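You operate a simulated robot arm through the tools that you are given. There is no shell and no other tool. Be economical: measure what you need, move in short steps, check, and stop when the job is done.

Carry out the task below with a simulated robot arm. There is one attempt and no reset: what you move stays moved.

TASK
Scrap the burred green key, wipe the old grease off the shaft and seat the blue key.
Fine: cloth back. What is to be rubbed or washed off counts as gone when no trace of it is left.

Only the result counts: the job must be done as asked and must still hold three seconds after the hand-in. Knocking over, shifting, dropping, spilling or breaking anything else fails it. Flat cloth is picked up by pressing the open fingertips on it (5 to 10 N) and closing them slowly along it; thin cloth reads only 2 to 8 mm in the jaws.

THE ROBOT
A 6-joint arm with a two-finger parallel gripper, fixed in place. Base frame: the origin is at the foot of the arm, x ahead of it, y to its left, z up; the work surface is at about z = 0.82. Units: m, rad, N and s.
With the tool pointing down near the work surface it reaches from about 0.24 to 0.64 m from the base axis. Its first joint turns from -1.152 to 1.152 rad. Payload 2.7 kg.
The TCP is the grasp point between the finger pads, 0.023 m short of the fingertips. In the tool frame z runs along the fingers and y along their closing line. Largest opening 0.094 m; finger width 0.038, thickness 0.01; the body of the gripper, 0.054 by 0.096 m, starts 0.039 m behind the TCP.
Orientation is that of the tool frame in the base frame, as a unit quaternion [x, y, z, w]. With the fingers straight down and closing along the base's y, the tool's x points along the base's -x, its y along +y and its z along -z.

THE INTERFACE
- The arm moves only by the tool apply_moves. Its arguments are lists of equal length, an entry for each row: "travel": the shift along the tool's x, y, z in m, a list of three; "delta_rot": the turn, a rotation vector about the tool's x, y, z in rad, a list of three. In form: {"travel": [[dx, dy, dz], ...], "delta_rot": [[rx, ry, rz], ...]}. A call has 1 to 8 rows; each row shifts and turns the commanded pose from where the row before left it, along the tool's axes as they then stand. "hand" is the finger opening in m, from 0 to 0.094, set as the call begins (left out, the last holds). A row lasts 0.2 s, in which the tool goes at most 0.05 m and 0.15 rad; a call with a longer step from one row to the next is refused whole, and so is a gripper value outside its range. A pose out of reach is approached as far as the arm can. The call stops where the force on the tool passes 40 N (or 10 N more than at its start, if that is more) or the arm is blocked; 0.2 s more then pass. The fingers move at their own pace (about 0.045 m/s each) and stop on an object; they squeeze with about 31 N. The grip force told is the motor's: it shows also when the fingers shut on nothing. Time passes only in rows, and 0.2 s behind the last, so rows that do not move let the fingers close. The reply holds the time, the measured pose of the TCP, the force on the tool along the base axes, the opening and the grip force, in the units named above and with some noise, with the torque about the TCP (base axes, N m) and any sound that the robot's microphone picked up, and new pictures: "show" is both (left out), scene, wrist or none.
- Cameras (640 x 400 px; columns grow to the right, rows downward): "scene" is fixed at [0.0839, -0.4382, 1.4023]; the picture's right is [0.70, -0.72, 0.00], its down [-0.43, -0.41, -0.81] and it looks along [0.58, 0.56, -0.59] (base axes); focal length 325 px, centre (320, 200). "wrist" rides on the gripper at [0.086, 0.016, -0.074] in the tool frame; the picture's right is [-0.18, 0.98, 0.00], its down [-0.58, -0.11, -0.81] and it looks along [-0.79, -0.15, 0.59] (tool axes); focal length 243 px, centre (320, 200). There is no depth. A picture from a camera that has moved, and an enlarged one, comes with that camera's place and axes in the base frame and with its lens.
- enlarge(camera, box): a new picture of the part [left, top, right, bottom] of that camera's present view, enlarged. No time passes.
- close_job(): hands the job in; it is judged then, once.

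Go step by step. Nothing tells you positions but the pictures and the camera data: compare them with the known pose of the tool, close in by small moves and look again before you grip or let go. The budget is 120 turns and 200 pictures, counting those below and the enlarged ones. Unless the task says otherwise, let go and move clear before handing in, and close with one line.

The tools are called as name(argument=value, ...) on one line, values as JSON. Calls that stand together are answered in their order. apply_moves: Moves the arm, as the interface text tells. Its arguments: {"type":"object","properties":{"travel":{"type":"array","items":{"type":"array","items":{"type":"number"}}},"delta_rot":{"type":"array","items":{"type":"array","items":{"type":"number"}}},"hand":{"type":"number"},"show":{"type":"string","enum":["both","scene","wrist","none"]}},"required":["travel","delta_rot"]} The other tools are called the same way: enlarge (camera, box) takes an enlarged picture of a part of a camera's view; close_job () hands the job in.

At the start:

```text
t: 0.0
tcp_pos: [0.4174, 0.1271, 1.1083]
ee_rot: [-0.001, 1.0, 0.002, 0.0]
wrist_force: [-0.4, -0.8, -0.4]
ft_torque: [0.01, 0.0, 0.0]
gripper_width: 0.0942
finger_force: 0.1
```

scene: 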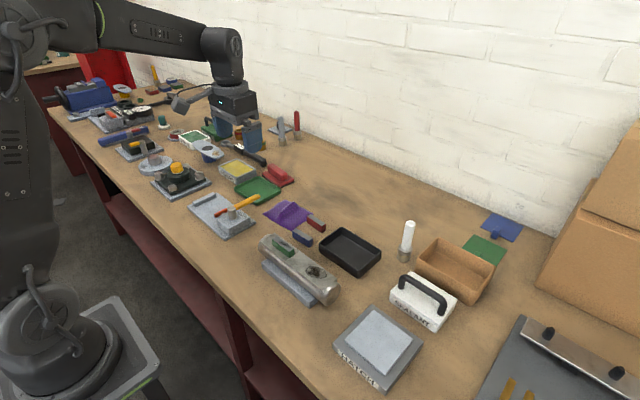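
wrist: 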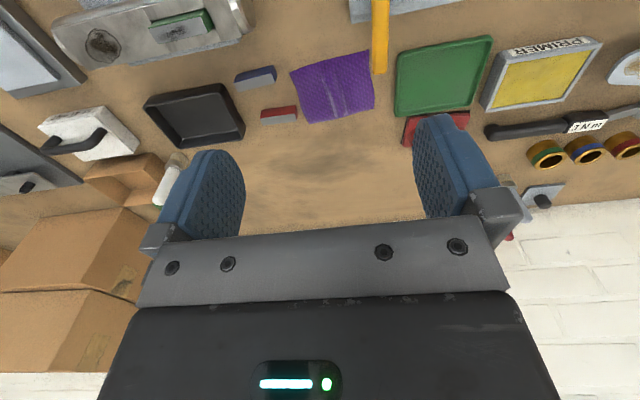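

I see a shaft with a green key in it and a dark grease spot, a purple cloth, blue and red keys, a black tray and a green tray. I'll zoom in before moving.

enlarge(camera="scene", box=[240, 180, 400, 310])

enlarge(camera="scene", box=[370, 200, 530, 340])

enlarge(camera="wrist", box=[40, 0, 400, 180])

enlarge(camera="scene", box=[130, 110, 310, 230])

```text
3.08 times, centred on (320, 245) of scene
camera zoom: at [0.0839, -0.4382, 1.4023], right [0.7, -0.72, 0.0], down [-0.43, -0.41, -0.81], along [0.58, 0.56, -0.59], focal length 999 px, centre (320, 62)
```

zoom: 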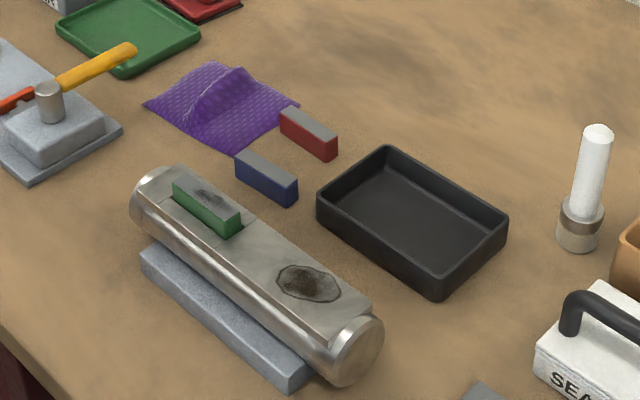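

```text
2.86 times, centred on (450, 270) of scene
camera zoom: at [0.0839, -0.4382, 1.4023], right [0.7, -0.72, 0.0], down [-0.43, -0.41, -0.81], along [0.58, 0.56, -0.59], focal length 928 px, centre (-51, 0)
```

zoom: 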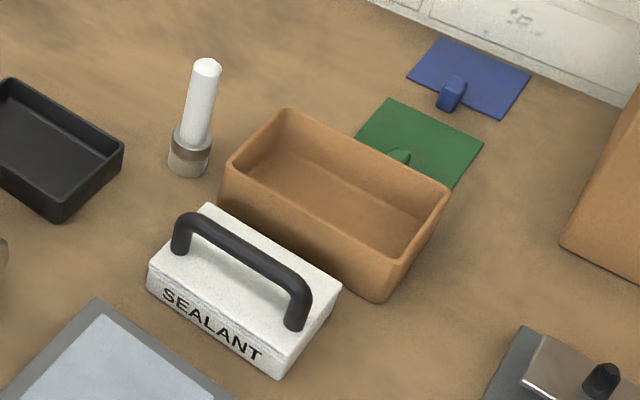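

```text
1.78 times, centred on (220, 90) of wrist
camera zoom: at [0.3305, 0.1424, 1.183], right [0.18, 0.98, 0.0], down [0.58, -0.11, 0.81], along [0.79, -0.15, -0.59], focal length 431 px, centre (498, 396)
```

zoom: 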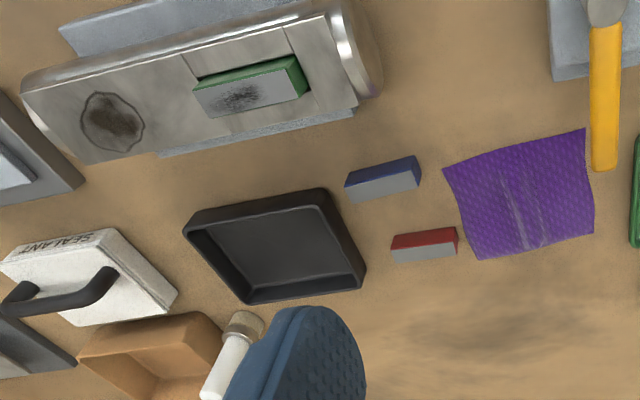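

```text
3.33 times, centred on (220, 170) of scene
camera zoom: at [0.0839, -0.4382, 1.4023], right [0.7, -0.72, 0.0], down [-0.43, -0.41, -0.81], along [0.58, 0.56, -0.59], focal length 1082 px, centre (653, 300)
```

zoom: 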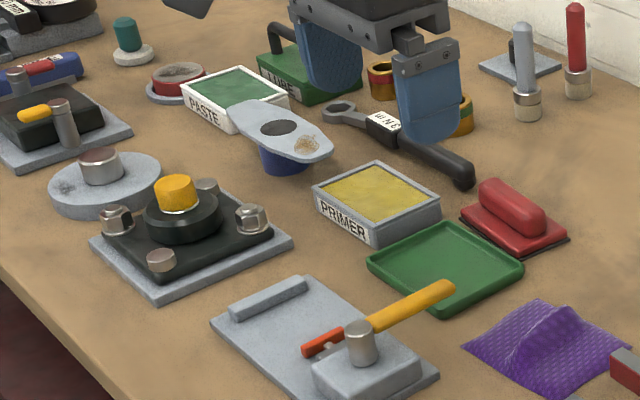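

The green key sits in the shaft at about (0.40, -0.015), with the grease at about (0.41, -0.11). The blue key is near (0.47, 0.03) and the cloth near (0.54, 0.13), its ridge running along x. I'll go over the shaft for a survey.

apply_moves(travel=[[0.03, -0.04, 0], [0.03, -0.04, 0], [0.02, -0.04, 0], [0, -0.03, 0], [0, 0, 0]], delta_rot=[[0, 0, 0], [0, 0, 0], [0, 0, 0], [0, 0, 0], [0, 0, 0]], show="wrist")

```text
t: 1.2
tcp_pos: [0.3378, -0.0246, 1.1073]
ee_rot: [-0.001, 1.0, 0.0, 0.0]
wrist_force: [1.0, 0.6, 0.1]
ft_torque: [0.01, 0.02, 0.02]
gripper_width: 0.0941
finger_force: 0.0
camera wrist: at [0.2498, -0.0078, 1.1827], right [0.18, 0.98, 0.0], down [0.58, -0.11, 0.81], along [0.79, -0.15, -0.59], focal length 243 px, centre (320, 200)
```

wrist: 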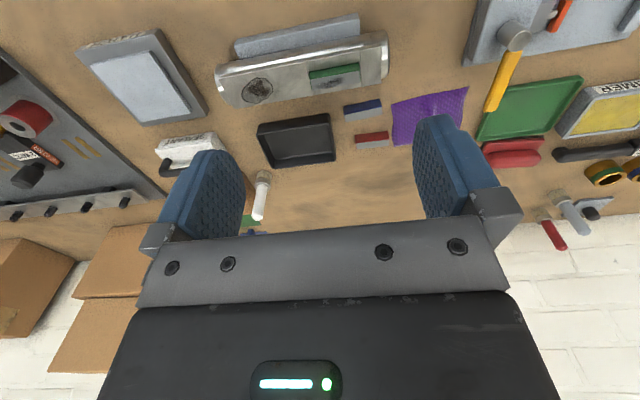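

The survey view shows the shaft well. I'll enlarge it to measure the angles.

enlarge(camera="wrist", box=[200, 20, 480, 195])

enlarge(camera="wrist", box=[205, 25, 405, 115])

```text
2.29 times, centred on (340, 108) of wrist
camera zoom: at [0.2498, -0.0078, 1.1827], right [0.18, 0.98, 0.0], down [0.58, -0.11, 0.81], along [0.79, -0.15, -0.59], focal length 555 px, centre (274, 411)
```

zoom: 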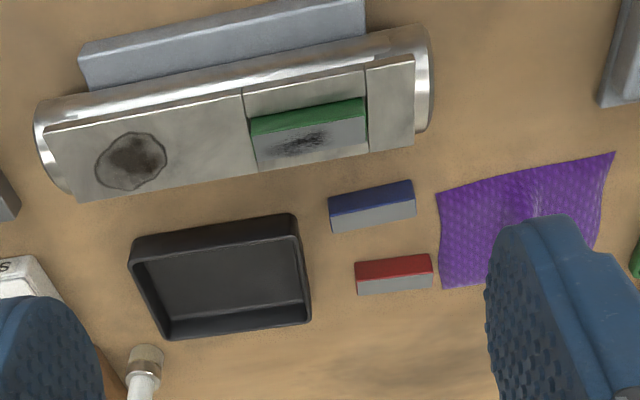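

```text
3.20 times, centred on (305, 70) of wrist
camera zoom: at [0.2498, -0.0078, 1.1827], right [0.18, 0.98, 0.0], down [0.58, -0.11, 0.81], along [0.79, -0.15, -0.59], focal length 776 px, centre (368, 616)
```

zoom: 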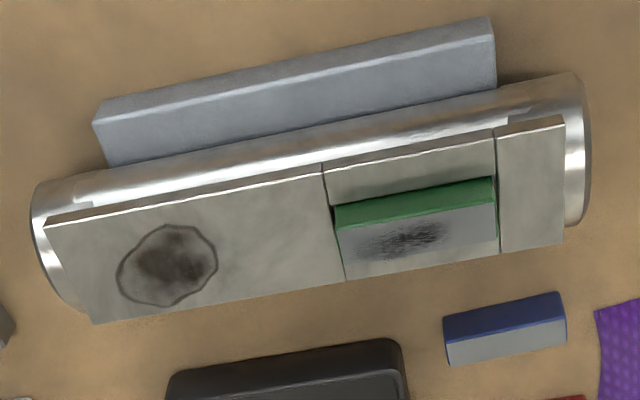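

The shaft lies along y: flat top at about z 0.886, x 0.378–0.421, with the green key at about x 0.40, y from -0.047 to 0.013. I'll turn the gripper 90° to close along x and come above it.

apply_moves(travel=[[-0.03, 0.003, 0.03], [-0.03, 0.003, 0.03], [0, 0, 0], [0, 0, 0], [0, 0, 0], [0, 0, 0], [0, 0, 0], [0, 0, 0]], delta_rot=[[0, 0, -0.15], [0, 0, -0.15], [0, 0, -0.15], [0, 0, -0.15], [0, 0, -0.15], [0, 0, -0.15], [0, 0, -0.15], [0, 0, -0.15]], show="none")

apply_moves(travel=[[0, 0, 0], [0, 0, 0], [0, 0, 0.0], [0, 0, 0.0]], delta_rot=[[0, 0, -0.15], [0, 0, -0.15], [0, 0, -0.07], [0, 0, 0]])

```text
t: 3.0
tcp_pos: [0.3975, -0.0123, 1.0466]
ee_rot: [-0.567, 0.824, 0.001, 0.001]
wrist_force: [0.2, 0.8, 0.9]
ft_torque: [0.0, -0.01, 0.03]
gripper_width: 0.0941
finger_force: 0.0
```

```text
t: 4.0
tcp_pos: [0.3983, -0.0133, 1.0467]
ee_rot: [-0.707, 0.707, 0.0, 0.0]
wrist_force: [0.0, 0.0, -0.4]
ft_torque: [0.06, 0.0, 0.0]
gripper_width: 0.094
finger_force: 0.0
camera wrist: at [0.3803, -0.0996, 1.1227], right [-0.98, 0.18, 0.0], down [0.11, 0.58, 0.81], along [0.15, 0.79, -0.59], focal length 243 px, centre (320, 200)
```

scene: 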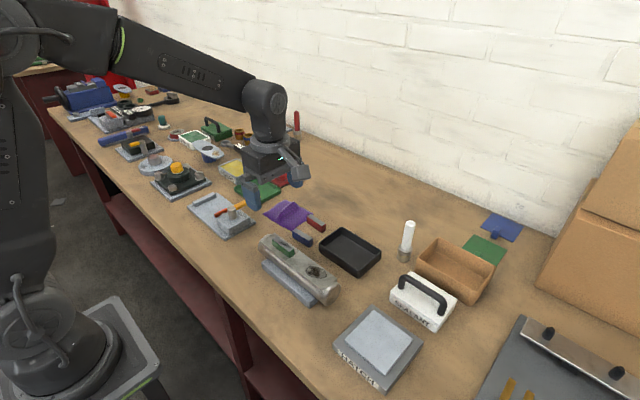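
wrist: 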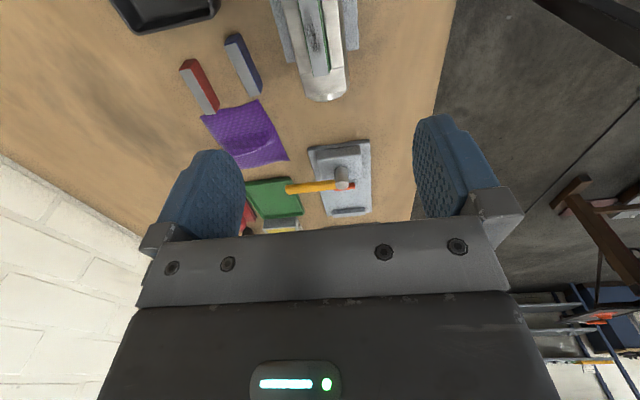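

The key confirms at x≈0.3995, y≈-0.02. I'll descend partway over its centre and look.

apply_moves(travel=[[0.005, -0.0012, 0.04], [0, 0, 0.04], [0, 0, 0]], delta_rot=[[0, 0, 0], [0, 0, 0], [0, 0, 0]])

enlarge(camera="scene", box=[230, 180, 350, 310])

```text
t: 4.8
tcp_pos: [0.3986, -0.017, 0.9661]
ee_rot: [0.708, -0.707, 0.0, -0.001]
wrist_force: [0.5, -0.2, 0.8]
ft_torque: [-0.01, 0.0, 0.03]
gripper_width: 0.0938
finger_force: 0.0
camera wrist: at [0.3818, -0.1044, 1.0418], right [-0.98, 0.18, 0.0], down [0.11, 0.58, 0.81], along [0.15, 0.79, -0.59], focal length 243 px, centre (320, 200)
```

scene: 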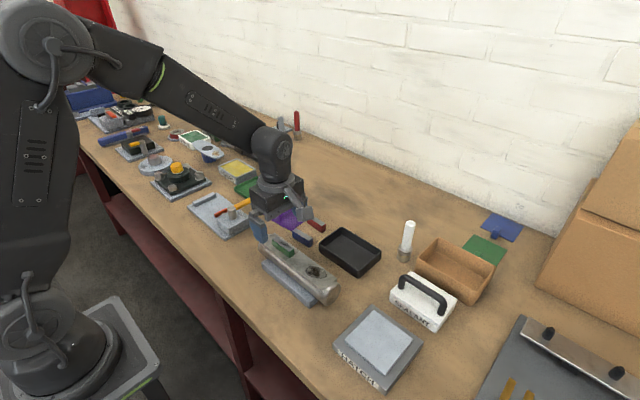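
wrist: 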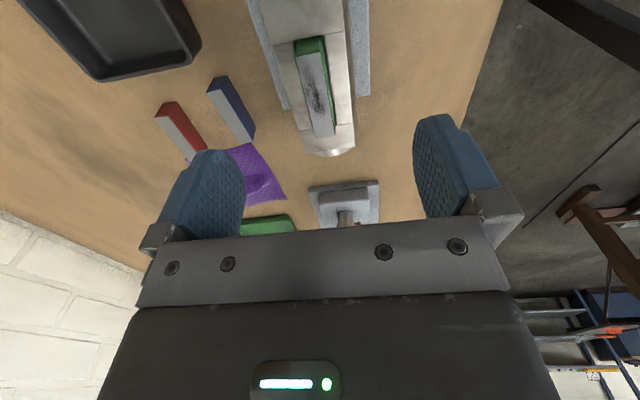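

```text
3.08 times, centred on (290, 245) of scene
camera zoom: at [0.0839, -0.4382, 1.4023], right [0.7, -0.72, 0.0], down [-0.43, -0.41, -0.81], along [0.58, 0.56, -0.59], focal length 999 px, centre (412, 62)
```

zoom: 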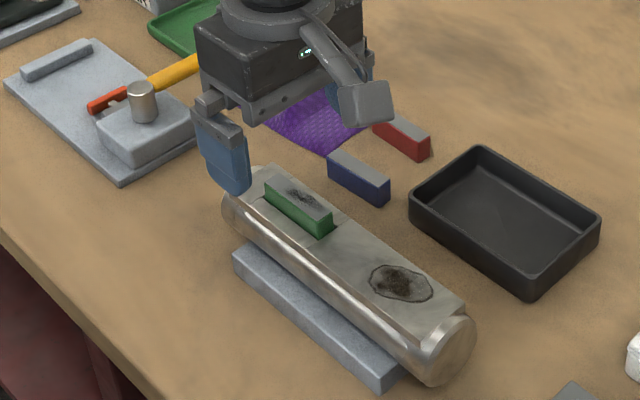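

enlarge(camera="wrist", box=[230, 0, 410, 165])

```text
2.42 times, centred on (320, 82) of wrist
camera zoom: at [0.3818, -0.1044, 1.0418], right [-0.98, 0.18, 0.0], down [0.11, 0.58, 0.81], along [0.15, 0.79, -0.59], focal length 588 px, centre (320, 485)
```

zoom: 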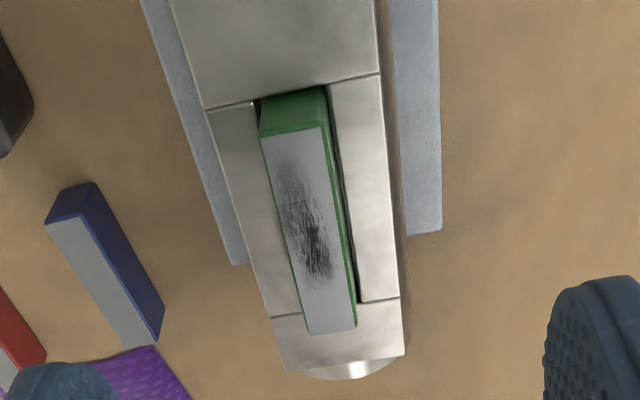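

The key is centred at x 0.3996, y -0.0175, parallel to y, 14.5 mm wide and proud by about 1–2 cm. I'll descend until the tips are just above the flat, then close.

apply_moves(travel=[[0, -0.001, 0.03], [0, 0, 0.025], [0, 0, 0]], delta_rot=[[0, 0, 0], [0, 0, 0], [0, 0, 0]])

enlarge(camera="scene", box=[230, 200, 350, 290])

enlarge(camera="wrist", box=[200, 60, 460, 230])

```text
t: 5.6
tcp_pos: [0.3992, -0.0175, 0.9112]
ee_rot: [0.707, -0.707, 0.0, -0.001]
wrist_force: [-0.3, 0.5, -0.6]
ft_torque: [0.03, 0.02, -0.01]
gripper_width: 0.0938
finger_force: 0.1
camera wrist: at [0.3826, -0.1042, 0.9865], right [-0.98, 0.18, 0.0], down [0.11, 0.58, 0.81], along [0.15, 0.79, -0.59], focal length 243 px, centre (320, 200)
```

scene: 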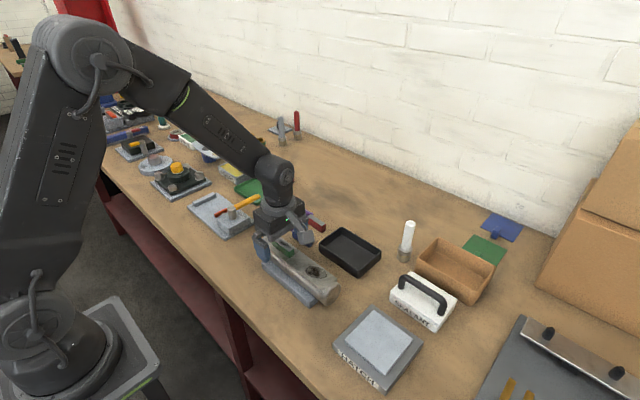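
wrist: 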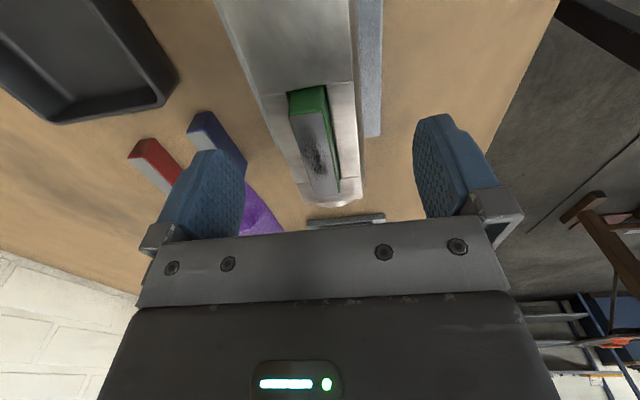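

```text
4.44 times, centred on (290, 245) of scene
camera zoom: at [0.0839, -0.4382, 1.4023], right [0.7, -0.72, 0.0], down [-0.43, -0.41, -0.81], along [0.58, 0.56, -0.59], focal length 1443 px, centre (453, 0)
```

zoom: 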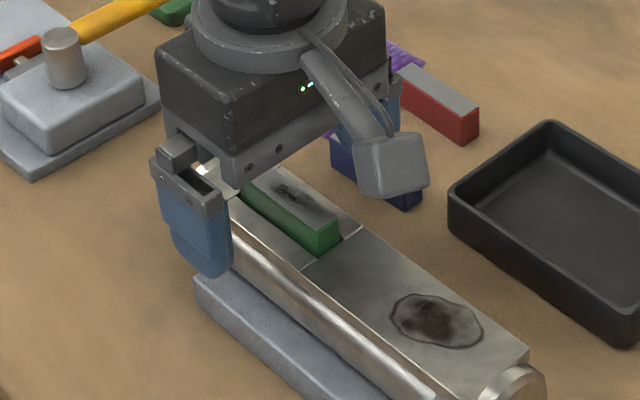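

```text
2.35 times, centred on (330, 145) of wrist
camera zoom: at [0.3826, -0.1042, 0.9865], right [-0.98, 0.18, 0.0], down [0.11, 0.58, 0.81], along [0.15, 0.79, -0.59], focal length 571 px, centre (296, 329)
```

zoom: 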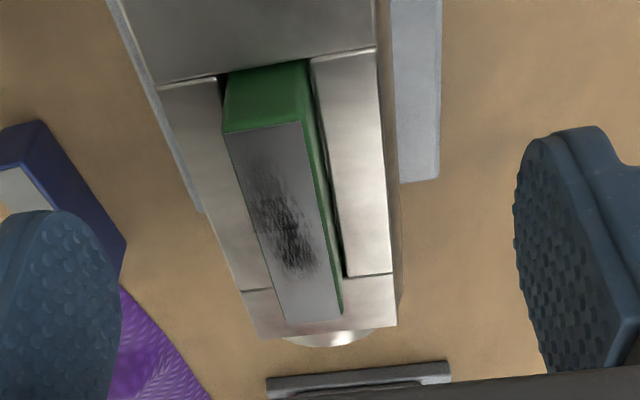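

The key stands about 20 mm proud. I'll lower 6 mm and close.

apply_moves(travel=[[0, 0, 0.005]], delta_rot=[[0, 0, 0]], show="none")

apply_moves(travel=[[0, 0, 0], [0, 0, 0], [0, 0, 0], [0, 0, 0], [0, 0, 0], [0, 0, 0]], delta_rot=[[0, 0, 0], [0, 0, 0], [0, 0, 0], [0, 0, 0], [0, 0, 0], [0, 0, 0]], hand=0.0, show="wrist")

```text
t: 6.0
tcp_pos: [0.3989, -0.0164, 0.9067]
ee_rot: [0.707, -0.707, 0.0, 0.0]
wrist_force: [0.5, -0.5, 0.6]
ft_torque: [0.0, -0.01, -0.01]
gripper_width: 0.0941
finger_force: 0.1
```

```text
t: 7.4
tcp_pos: [0.3993, -0.0176, 0.9064]
ee_rot: [-0.707, 0.707, 0.0, 0.0]
wrist_force: [0.6, 0.5, 0.0]
ft_torque: [0.02, -0.04, 0.03]
gripper_width: 0.0156
finger_force: 30.7
camera wrist: at [0.3825, -0.1042, 0.9818], right [-0.98, 0.18, 0.0], down [0.11, 0.58, 0.81], along [0.15, 0.79, -0.59], focal length 243 px, centre (320, 200)
```

wrist: 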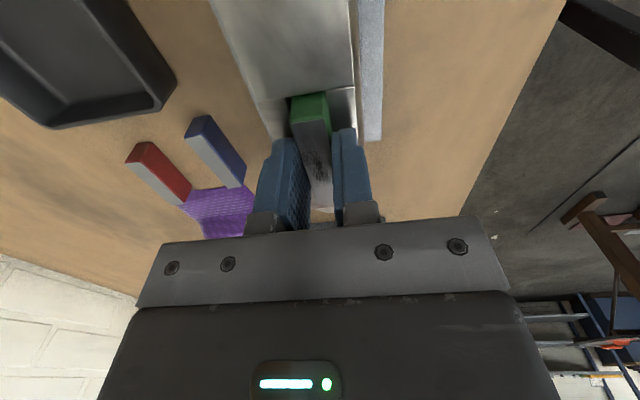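

The key is held at 15.6 mm. I'll lift it straight up.

apply_moves(travel=[[0, 0, -0.005], [0, 0, -0.01], [0, 0, -0.02], [0, 0, -0.04], [0, 0, -0.03], [0, 0, 0]], delta_rot=[[0, 0, 0], [0, 0, 0], [0, 0, 0], [0, 0, 0], [0, 0, 0], [0, 0, 0]])

enlarge(camera="scene", box=[230, 160, 400, 310])

enlarge(camera="wrist", box=[200, 0, 440, 240])

```text
t: 8.8
tcp_pos: [0.398, -0.0178, 1.0137]
ee_rot: [0.707, -0.707, -0.001, 0.0]
wrist_force: [-0.5, -0.4, -1.8]
ft_torque: [-0.03, -0.02, -0.01]
gripper_width: 0.0154
finger_force: 31.1
camera wrist: at [0.3815, -0.1048, 1.0877], right [-0.98, 0.18, 0.0], down [0.11, 0.58, 0.81], along [0.15, 0.79, -0.59], focal length 243 px, centre (320, 200)
```

scene: 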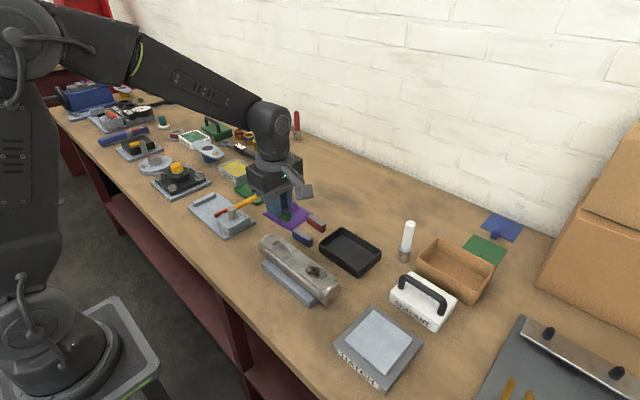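
wrist: 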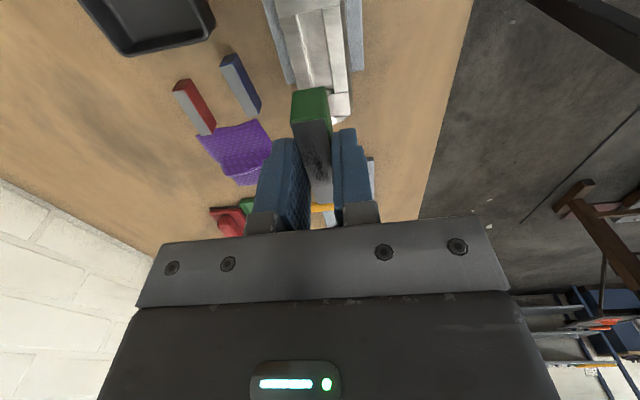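

```text
2.67 times, centred on (315, 235) of scene
camera zoom: at [0.0839, -0.4382, 1.4023], right [0.7, -0.72, 0.0], down [-0.43, -0.41, -0.81], along [0.58, 0.56, -0.59], focal length 866 px, centre (333, 107)
```

zoom: 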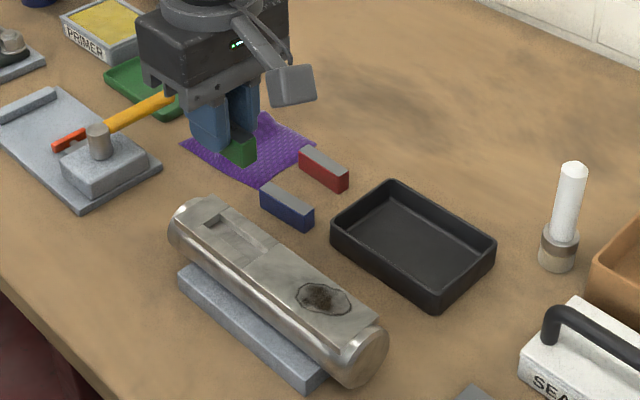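

```text
1.67 times, centred on (320, 120) of wrist
camera zoom: at [0.3815, -0.1048, 1.0877], right [-0.98, 0.18, 0.0], down [0.11, 0.58, 0.81], along [0.15, 0.79, -0.59], focal length 404 px, centre (320, 333)
```

zoom: 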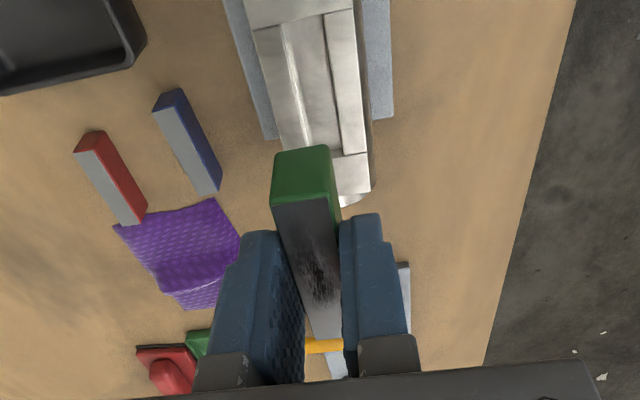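

The key is out and the slot is empty. The black tray (centre about (0.537, -0.098), right beside the shaft and reachable) is the scrap tray. I'll carry the key over it.

apply_moves(travel=[[0.02, -0.035, 0], [0.02, -0.035, 0], [0.02, -0.035, 0], [0.02, -0.034, 0], [0, 0, 0.03], [0, 0, 0.02], [0, 0, 0]], delta_rot=[[0, 0, 0], [0, 0, 0], [0, 0, 0], [0, 0, 0], [0, 0, 0], [0, 0, 0], [0, 0, 0]])

enlarge(camera="scene", box=[270, 180, 430, 300])

```text
t: 10.4
tcp_pos: [0.5367, -0.0991, 0.9621]
ee_rot: [0.707, -0.707, 0.0, 0.0]
wrist_force: [-1.2, 0.2, -2.2]
ft_torque: [-0.01, 0.0, 0.0]
gripper_width: 0.0156
finger_force: 30.8
camera wrist: at [0.5208, -0.1858, 1.037], right [-0.98, 0.18, 0.0], down [0.11, 0.58, 0.81], along [0.15, 0.79, -0.59], focal length 243 px, centre (320, 200)
```

scene: 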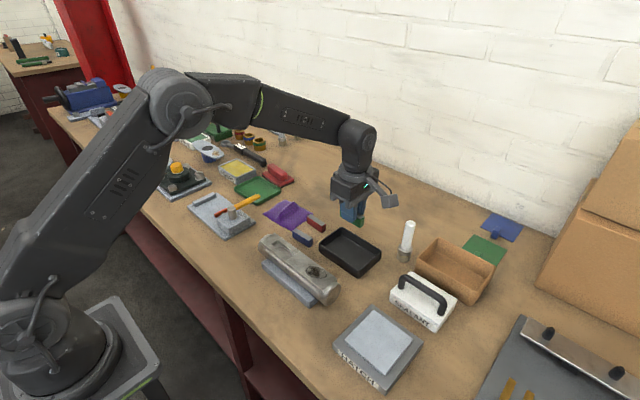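
wrist: 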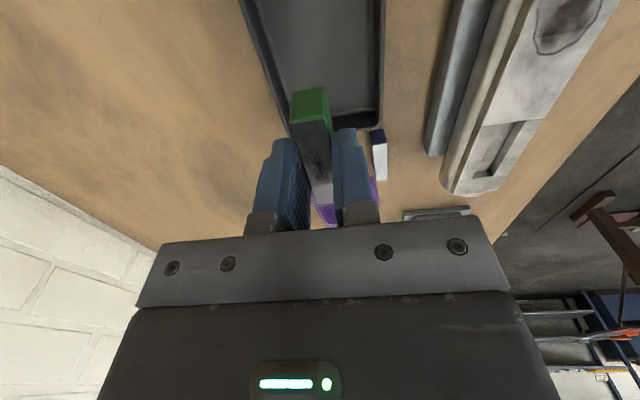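

```text
3.33 times, centred on (350, 240) of scene
camera zoom: at [0.0839, -0.4382, 1.4023], right [0.7, -0.72, 0.0], down [-0.43, -0.41, -0.81], along [0.58, 0.56, -0.59], focal length 1082 px, centre (220, 67)
```

zoom: 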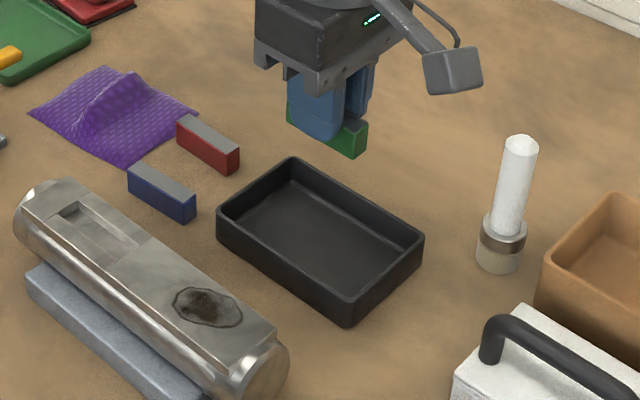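

Alignment over the tray is good: x 0.489–0.581, far edge at y≈-0.04. I'll lower the key gently to the floor.

apply_moves(travel=[[0, 0, 0.04], [0, 0, 0.035], [0, 0, 0.01], [0, 0, 0.005], [0, 0, 0]], delta_rot=[[0, 0, 0], [0, 0, 0], [0, 0, 0], [0, 0, 0], [0, 0, 0]])

enlarge(camera="scene", box=[290, 190, 410, 290])

```text
t: 11.6
tcp_pos: [0.5379, -0.098, 0.872]
ee_rot: [-0.707, 0.707, 0.0, 0.0]
wrist_force: [-1.3, 0.3, -1.3]
ft_torque: [0.02, -0.04, 0.0]
gripper_width: 0.0152
finger_force: 31.3
camera wrist: at [0.5215, -0.1847, 0.947], right [-0.98, 0.18, 0.0], down [0.11, 0.58, 0.81], along [0.15, 0.79, -0.59], focal length 243 px, centre (320, 200)
```

scene: 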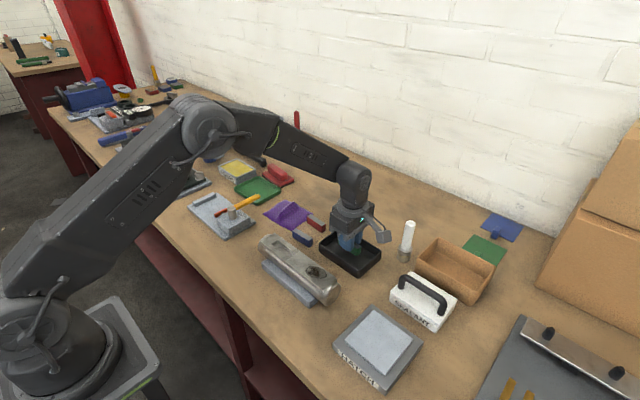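
wrist: 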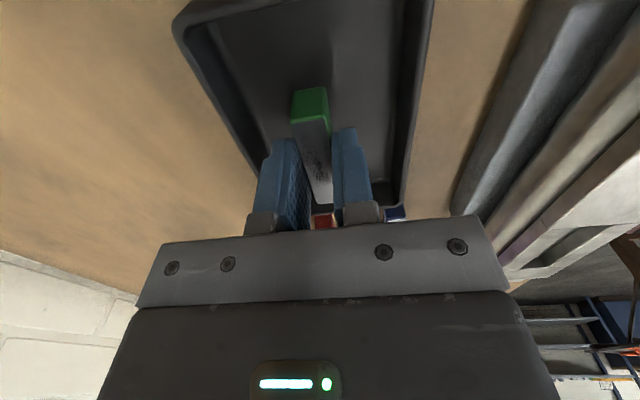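

```text
4.00 times, centred on (350, 240) of scene
camera zoom: at [0.0839, -0.4382, 1.4023], right [0.7, -0.72, 0.0], down [-0.43, -0.41, -0.81], along [0.58, 0.56, -0.59], focal length 1299 px, centre (200, 40)
```

zoom: 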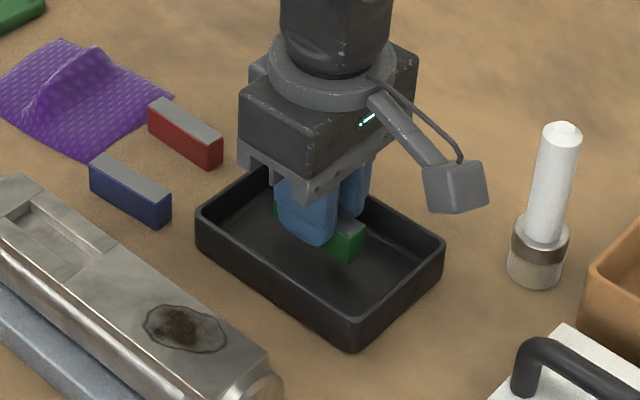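

apply_moves(travel=[[0, 0, 0.004], [0, 0, 0.003], [0, 0, 0.003], [0, 0, 0]], delta_rot=[[0, 0, 0], [0, 0, 0], [0, 0, 0], [0, 0, 0]], show="none")

```text
t: 12.6
tcp_pos: [0.5383, -0.0982, 0.8615]
ee_rot: [0.707, -0.707, 0.0, -0.001]
wrist_force: [0.6, -0.5, -0.9]
ft_torque: [0.02, 0.01, 0.01]
gripper_width: 0.0155
finger_force: 31.1
```

The key is still not quite touching the floor, so I'll go down a few more millimetres in tiny steps.

apply_moves(travel=[[0, 0, 0.002], [0, 0, 0.002], [0, 0, 0.001], [0, 0, 0]], delta_rot=[[0, 0, 0], [0, 0, 0], [0, 0, 0], [0, 0, 0]], show="none")

```text
t: 13.6
tcp_pos: [0.5378, -0.0975, 0.8583]
ee_rot: [0.707, -0.707, 0.0, -0.001]
wrist_force: [-3.7, 0.3, 9.1]
ft_torque: [0.18, 0.15, 0.07]
gripper_width: 0.0154
finger_force: 30.9
```

It is in contact at TCP z 0.858. I'll release and rise.

apply_moves(travel=[[0, 0, 0], [0, 0, 0], [0, 0, 0], [0, 0, -0.03], [0, 0, -0.04], [0, 0, -0.04], [0, 0, 0]], delta_rot=[[0, 0, 0], [0, 0, 0], [0, 0, 0], [0, 0, 0], [0, 0, 0], [0, 0, 0], [0, 0, 0]], hand=0.035)

enlarge(camera="scene", box=[240, 180, 400, 300])

enlarge(camera="wrist", box=[220, 0, 540, 200])

```text
t: 15.2
tcp_pos: [0.5377, -0.0994, 0.9679]
ee_rot: [-0.707, 0.707, 0.0, 0.001]
wrist_force: [0.3, -0.6, 0.0]
ft_torque: [0.03, -0.01, 0.03]
gripper_width: 0.0348
finger_force: 0.1
camera wrist: at [0.5205, -0.1859, 1.0428], right [-0.98, 0.18, 0.0], down [0.11, 0.58, 0.81], along [0.15, 0.79, -0.59], focal length 243 px, centre (320, 200)
```

scene: 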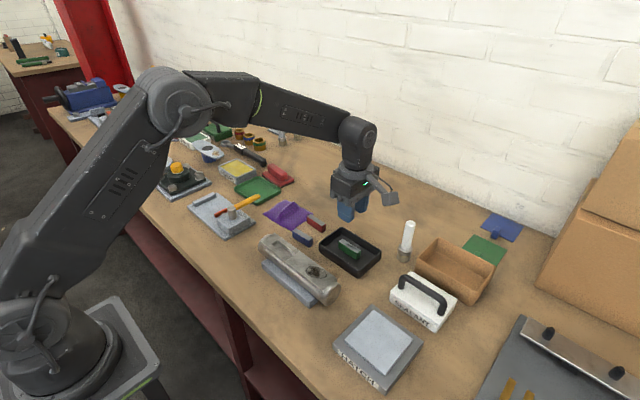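
wrist: 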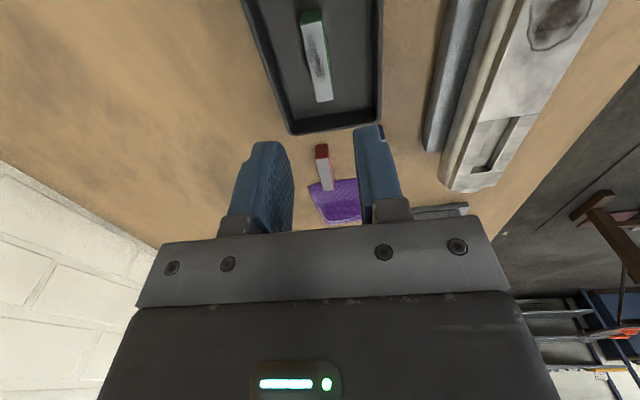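

```text
3.33 times, centred on (320, 240) of scene
camera zoom: at [0.0839, -0.4382, 1.4023], right [0.7, -0.72, 0.0], down [-0.43, -0.41, -0.81], along [0.58, 0.56, -0.59], focal length 1082 px, centre (320, 67)
```

zoom: 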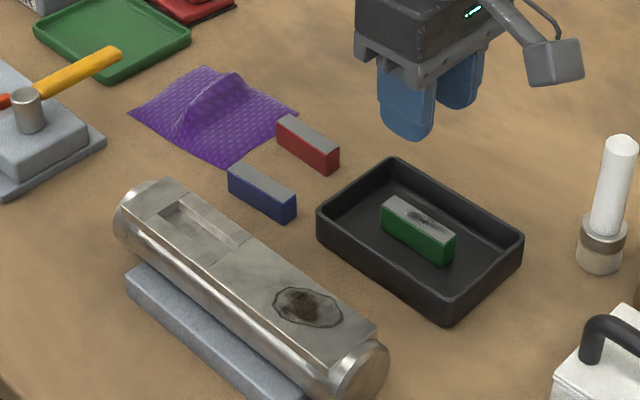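

```text
2.00 times, centred on (380, 100) of wrist
camera zoom: at [0.5205, -0.1859, 1.0428], right [-0.98, 0.18, 0.0], down [0.11, 0.58, 0.81], along [0.15, 0.79, -0.59], focal length 485 px, centre (200, 400)
```

zoom: 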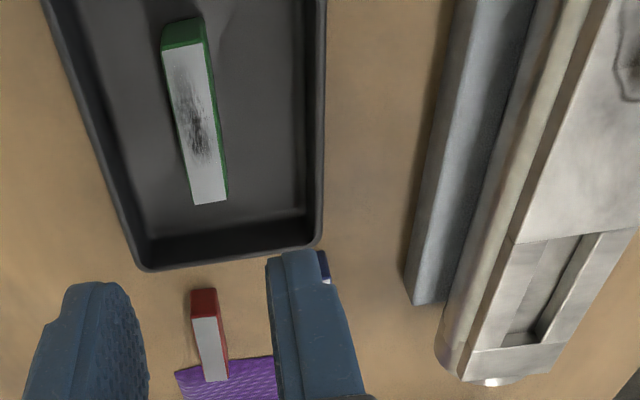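

The green key lies in the tray. Next is the cloth: I'll turn back to closing along y and view it, checking whether the red key touches it.

apply_moves(travel=[[-0.03, 0, -0.03], [-0.04, 0.02, -0.02], [-0.045, 0.02, 0], [-0.045, 0.02, 0], [0, 0, 0], [0, 0, 0], [0, 0, 0], [0, 0, 0]], delta_rot=[[0, 0, 0], [0, 0, 0], [0, 0, 0], [0, 0, 0.15], [0, 0, 0.15], [0, 0, 0.15], [0, 0, 0.15], [0, 0, 0.15]], show="none")

apply_moves(travel=[[0, 0, 0], [0, 0, 0], [0, 0, 0], [0, 0, 0], [0, 0, 0], [0, 0, 0], [0, 0, 0]], delta_rot=[[0, 0, 0.15], [0, 0, 0.15], [0, 0, 0.15], [0, 0, 0.15], [0, 0, 0.15], [0, 0, 0.07], [0, 0, 0]], hand=0.06)

enlarge(camera="scene", box=[250, 190, 350, 260])

enlarge(camera="wrist", box=[200, 0, 480, 180])

```text
t: 17.0
tcp_pos: [0.4767, 0.0631, 1.0183]
ee_rot: [-0.397, 0.918, 0.001, 0.001]
wrist_force: [-0.8, -0.4, 0.5]
ft_torque: [-0.01, 0.01, 0.01]
gripper_width: 0.0348
finger_force: 0.0
```

```text
t: 18.6
tcp_pos: [0.4793, 0.0611, 1.018]
ee_rot: [0.0, 1.0, 0.002, -0.001]
wrist_force: [0.5, 0.0, -0.8]
ft_torque: [-0.03, -0.02, -0.03]
gripper_width: 0.0597
finger_force: 0.0
camera wrist: at [0.3911, 0.0779, 1.093], right [0.18, 0.98, 0.0], down [0.58, -0.11, 0.81], along [0.79, -0.15, -0.59], focal length 243 px, centre (320, 200)
```

scene: 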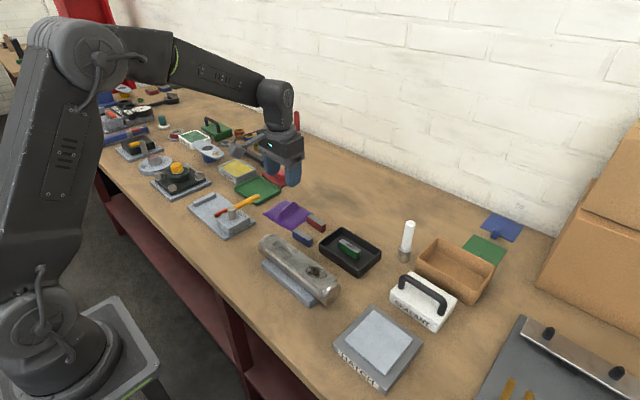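
wrist: 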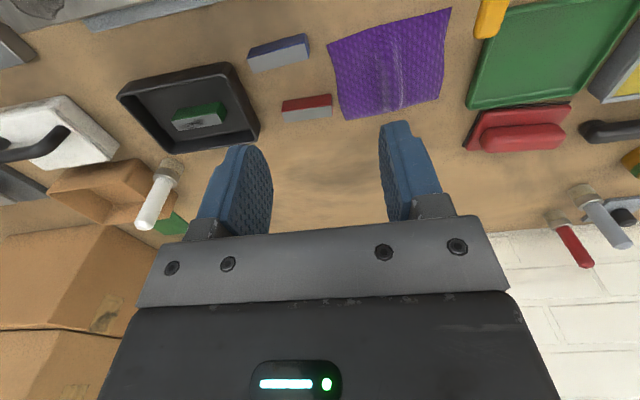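

```text
5.71 times, centred on (300, 225) of scene
camera zoom: at [0.0839, -0.4382, 1.4023], right [0.7, -0.72, 0.0], down [-0.43, -0.41, -0.81], along [0.58, 0.56, -0.59], focal length 1856 px, centre (434, 57)
```

zoom: 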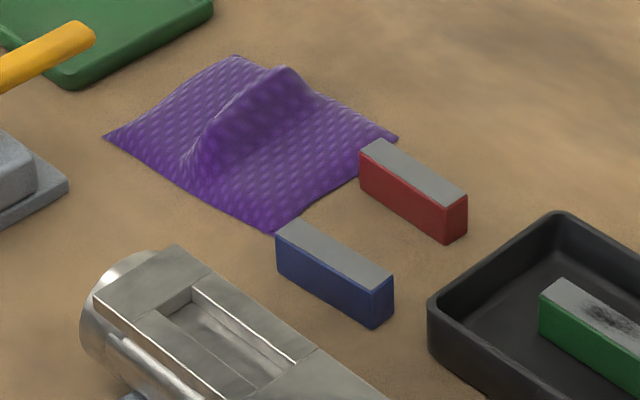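

```text
2.22 times, centred on (340, 90) of wrist
camera zoom: at [0.3911, 0.0779, 1.093], right [0.18, 0.98, 0.0], down [0.58, -0.11, 0.81], along [0.79, -0.15, -0.59], focal length 539 px, centre (276, 444)
```

zoom: 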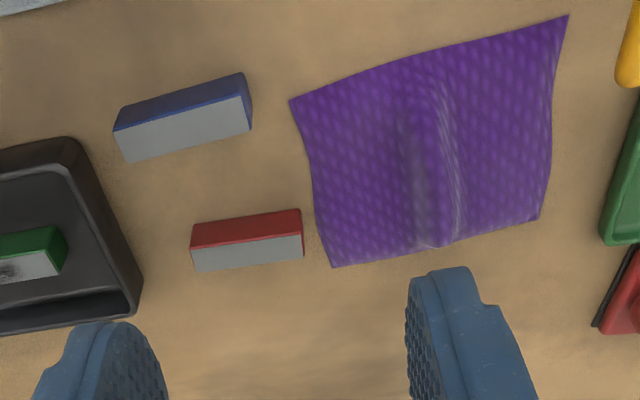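

The red key is clear of the cloth. The ridge crest runs along x at y≈0.127, with its middle at about (0.535, 0.127), so I'll go above it and down to just over the surface.

apply_moves(travel=[[-0.03, 0.033, 0], [-0.026, 0.033, 0.02], [0, 0, 0.04], [0, 0, 0.04], [0, 0, 0.03], [0, 0, 0]], delta_rot=[[0, 0, 0], [0, 0, 0], [0, 0, 0], [0, 0, 0], [0, 0, 0], [0, 0, 0]], hand=0.07)

enlarge(camera="scene", box=[240, 160, 360, 260])

enlarge(camera="wrist", box=[180, 60, 460, 240])

```text
t: 20.0
tcp_pos: [0.5346, 0.1276, 0.8871]
ee_rot: [0.0, 1.0, 0.0, -0.001]
wrist_force: [-0.3, 0.2, -0.1]
ft_torque: [0.0, -0.01, 0.01]
gripper_width: 0.07
finger_force: 0.1
camera wrist: at [0.4479, 0.144, 0.9625], right [0.18, 0.98, 0.0], down [0.58, -0.11, 0.81], along [0.79, -0.15, -0.59], focal length 243 px, centre (320, 200)
```

scene: 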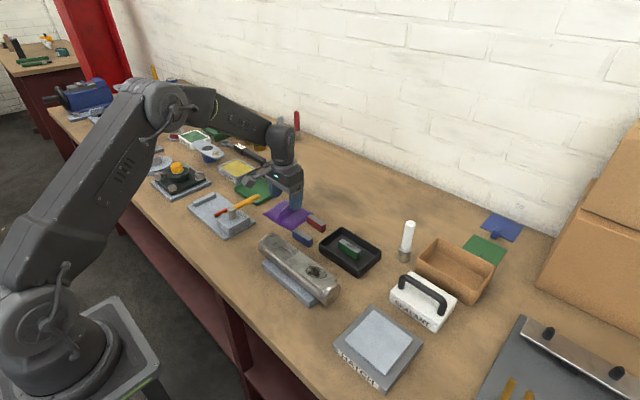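
wrist: 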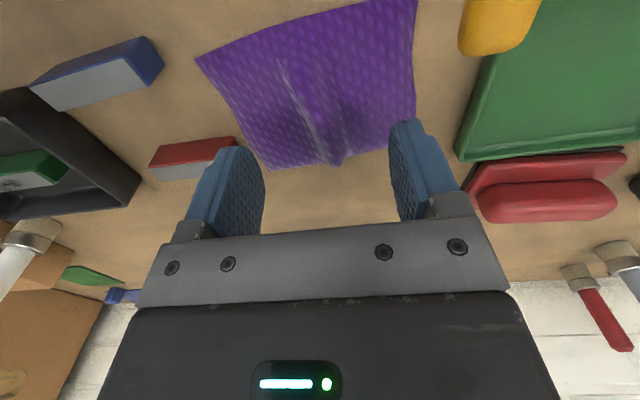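

```text
4.00 times, centred on (300, 210) of scene
camera zoom: at [0.0839, -0.4382, 1.4023], right [0.7, -0.72, 0.0], down [-0.43, -0.41, -0.81], along [0.58, 0.56, -0.59], focal length 1299 px, centre (400, 160)
```

zoom: 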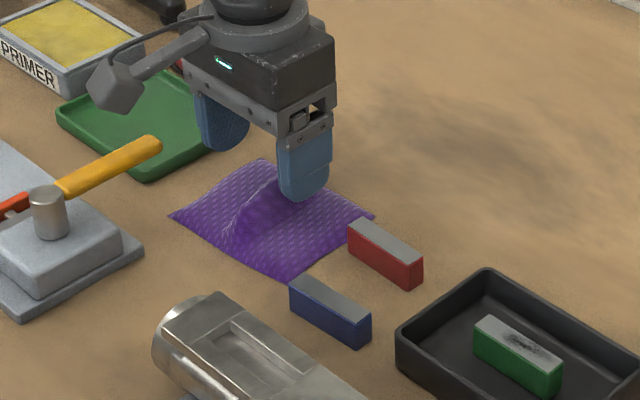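

```text
2.22 times, centred on (320, 150) of wrist
camera zoom: at [0.4479, 0.144, 0.9625], right [0.18, 0.98, 0.0], down [0.58, -0.11, 0.81], along [0.79, -0.15, -0.59], focal length 539 px, centre (320, 311)
```

zoom: 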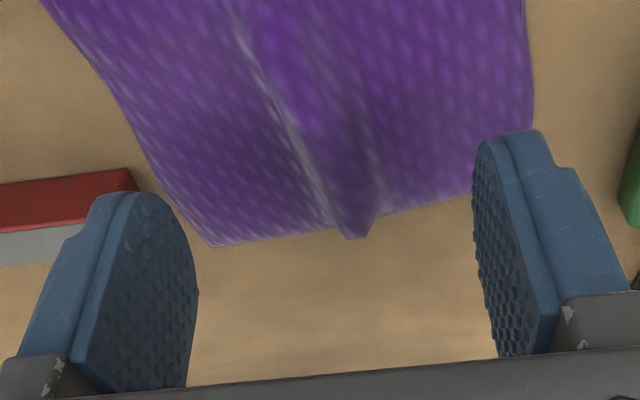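

Aligned over the ridge. I'll go down to contact.

apply_moves(travel=[[0, -0.001, 0.025], [0, 0, 0.012], [0, 0, 0.003], [0, 0, 0]], delta_rot=[[0, 0, 0], [0, 0, 0], [0, 0, 0], [0, 0, 0]])

enlarge(camera="scene", box=[240, 160, 360, 260])

```text
t: 21.0
tcp_pos: [0.5331, 0.1267, 0.8482]
ee_rot: [-0.001, 1.0, 0.001, 0.001]
wrist_force: [-3.5, -1.8, 9.8]
ft_torque: [-0.19, 0.12, -0.03]
gripper_width: 0.07
finger_force: 0.2
camera wrist: at [0.4473, 0.143, 0.924], right [0.18, 0.98, 0.0], down [0.58, -0.11, 0.81], along [0.79, -0.15, -0.59], focal length 243 px, centre (320, 200)
```

scene: 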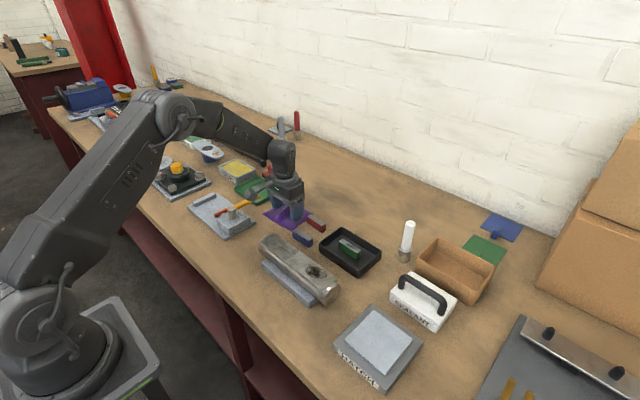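
wrist: 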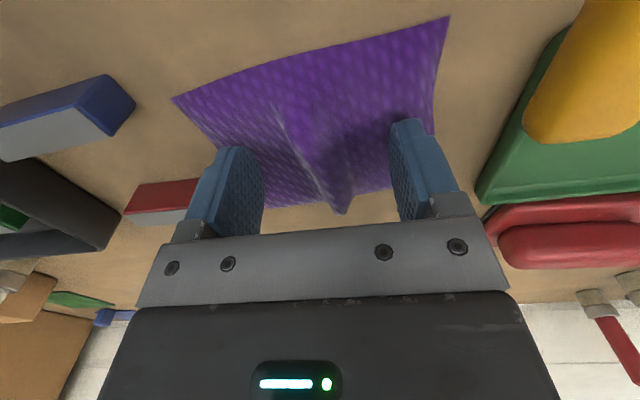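

```text
4.00 times, centred on (300, 210) of scene
camera zoom: at [0.0836, -0.4383, 1.4023], right [0.7, -0.72, 0.0], down [-0.43, -0.41, -0.81], along [0.58, 0.56, -0.59], focal length 1299 px, centre (400, 160)
```

zoom: 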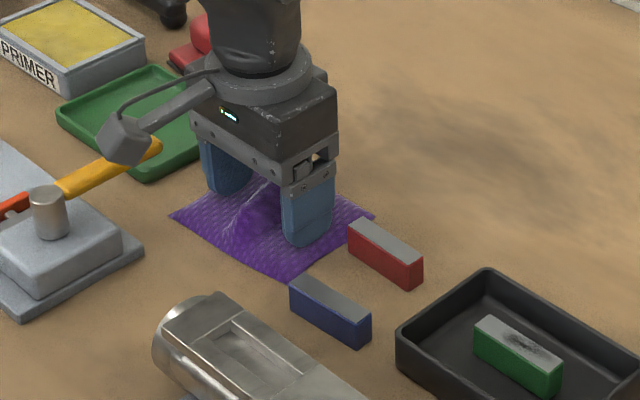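

Contact at about 10 N, with both fingers on the cloth and straddling the ridge. I'll close in slow steps.

apply_moves(travel=[[0, 0, -0.001], [0, 0, 0]], delta_rot=[[0, 0, 0], [0, 0, 0]], hand=0.05, show="none")

apply_moves(travel=[[0, 0, 0], [0, 0, 0]], delta_rot=[[0, 0, 0], [0, 0, 0]], hand=0.03, show="none")

apply_moves(travel=[[0, 0, 0], [0, 0, 0]], delta_rot=[[0, 0, 0], [0, 0, 0]], hand=0.015, show="none")

apply_moves(travel=[[0, 0, 0], [0, 0, 0], [0, 0, 0]], delta_rot=[[0, 0, 0], [0, 0, 0], [0, 0, 0]], hand=0.0)

```text
t: 21.6
tcp_pos: [0.5345, 0.128, 0.8496]
ee_rot: [-0.001, 1.0, 0.0, 0.001]
wrist_force: [0.7, -2.1, 5.8]
ft_torque: [-0.16, -0.01, 0.05]
gripper_width: 0.0512
finger_force: 1.8
```

```text
t: 22.2
tcp_pos: [0.5343, 0.1282, 0.8478]
ee_rot: [-0.001, 1.0, 0.0, 0.0]
wrist_force: [-0.1, 2.8, 5.4]
ft_torque: [-0.01, -0.03, 0.08]
gripper_width: 0.0332
finger_force: 3.1
```

```text
t: 22.8
tcp_pos: [0.5337, 0.1272, 0.8489]
ee_rot: [-0.001, 1.0, 0.0, 0.0]
wrist_force: [0.2, 2.2, 6.0]
ft_torque: [-0.01, 0.03, 0.04]
gripper_width: 0.0182
finger_force: 3.4
```

```text
t: 23.6
tcp_pos: [0.5344, 0.128, 0.8495]
ee_rot: [-0.001, 1.0, 0.001, 0.0]
wrist_force: [0.0, 2.9, 5.2]
ft_torque: [-0.01, 0.03, 0.02]
gripper_width: 0.0151
finger_force: 31.6
camera wrist: at [0.4471, 0.1434, 0.9243], right [0.18, 0.98, 0.0], down [0.58, -0.11, 0.81], along [0.79, -0.15, -0.59], focal length 243 px, centre (320, 200)
```

scene: 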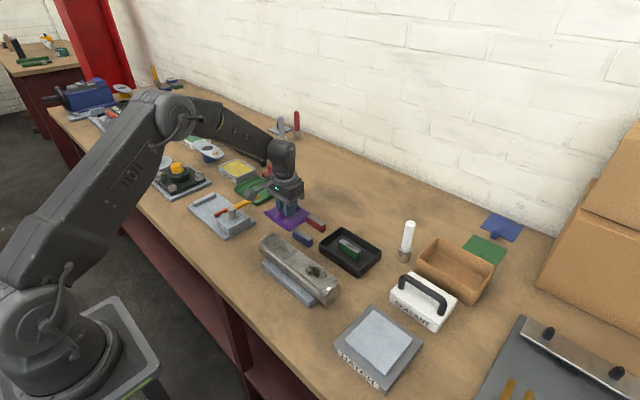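
wrist: 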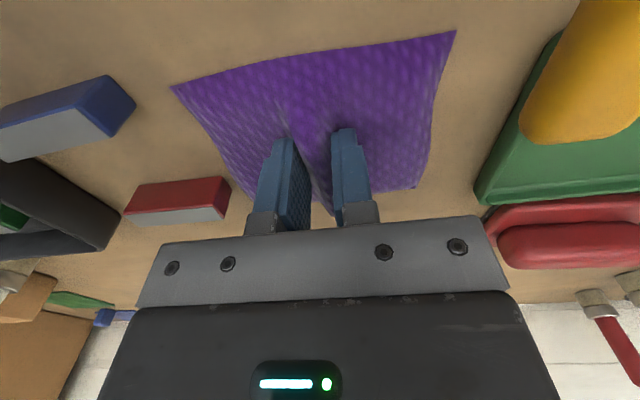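

The ridge is gripped (15 mm bunch). I'll lift and check that nothing else moves.

apply_moves(travel=[[0, 0, -0.01], [0, 0, -0.02], [0, 0, -0.03], [0, 0, -0.04], [0, 0, -0.03], [0, 0, 0]], delta_rot=[[0, 0, 0], [0, 0, 0], [0, 0, 0], [0, 0, 0], [0, 0, 0], [0, 0, 0]])

enlarge(camera="scene", box=[220, 130, 380, 260])

```text
t: 25.0
tcp_pos: [0.5341, 0.1292, 0.9785]
ee_rot: [-0.001, 1.0, 0.001, 0.0]
wrist_force: [0.4, -0.4, 0.3]
ft_torque: [0.0, 0.01, 0.0]
gripper_width: 0.015
finger_force: 31.1
camera wrist: at [0.4467, 0.1444, 1.0547], right [0.18, 0.98, 0.0], down [0.58, -0.11, 0.81], along [0.79, -0.15, -0.59], focal length 243 px, centre (320, 200)
```

scene: 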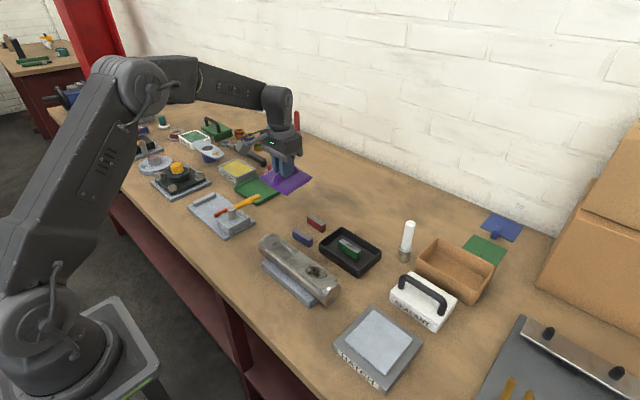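
wrist: 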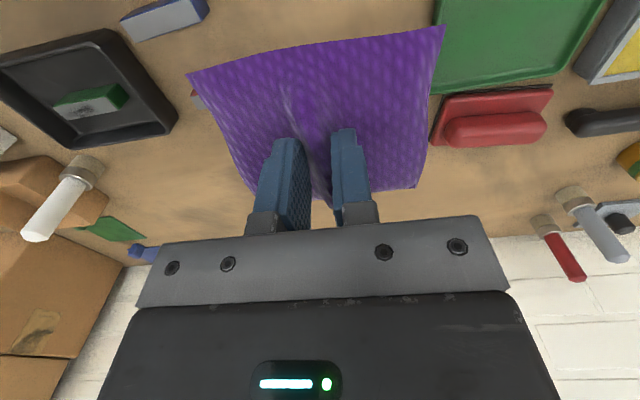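

```text
3.08 times, centred on (300, 195) of scene
camera zoom: at [0.0839, -0.4382, 1.4023], right [0.7, -0.72, 0.0], down [-0.43, -0.41, -0.81], along [0.58, 0.56, -0.59], focal length 999 px, centre (382, 215)
```

zoom: 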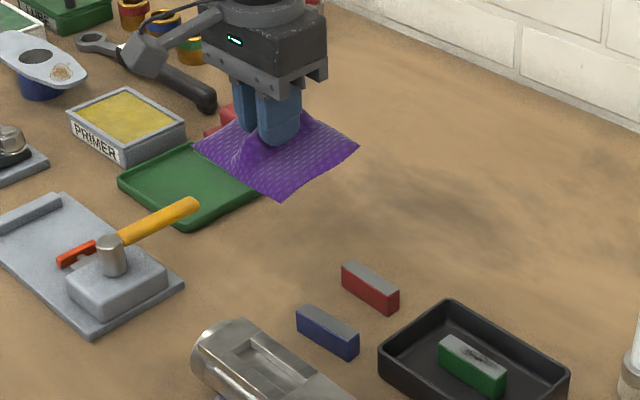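

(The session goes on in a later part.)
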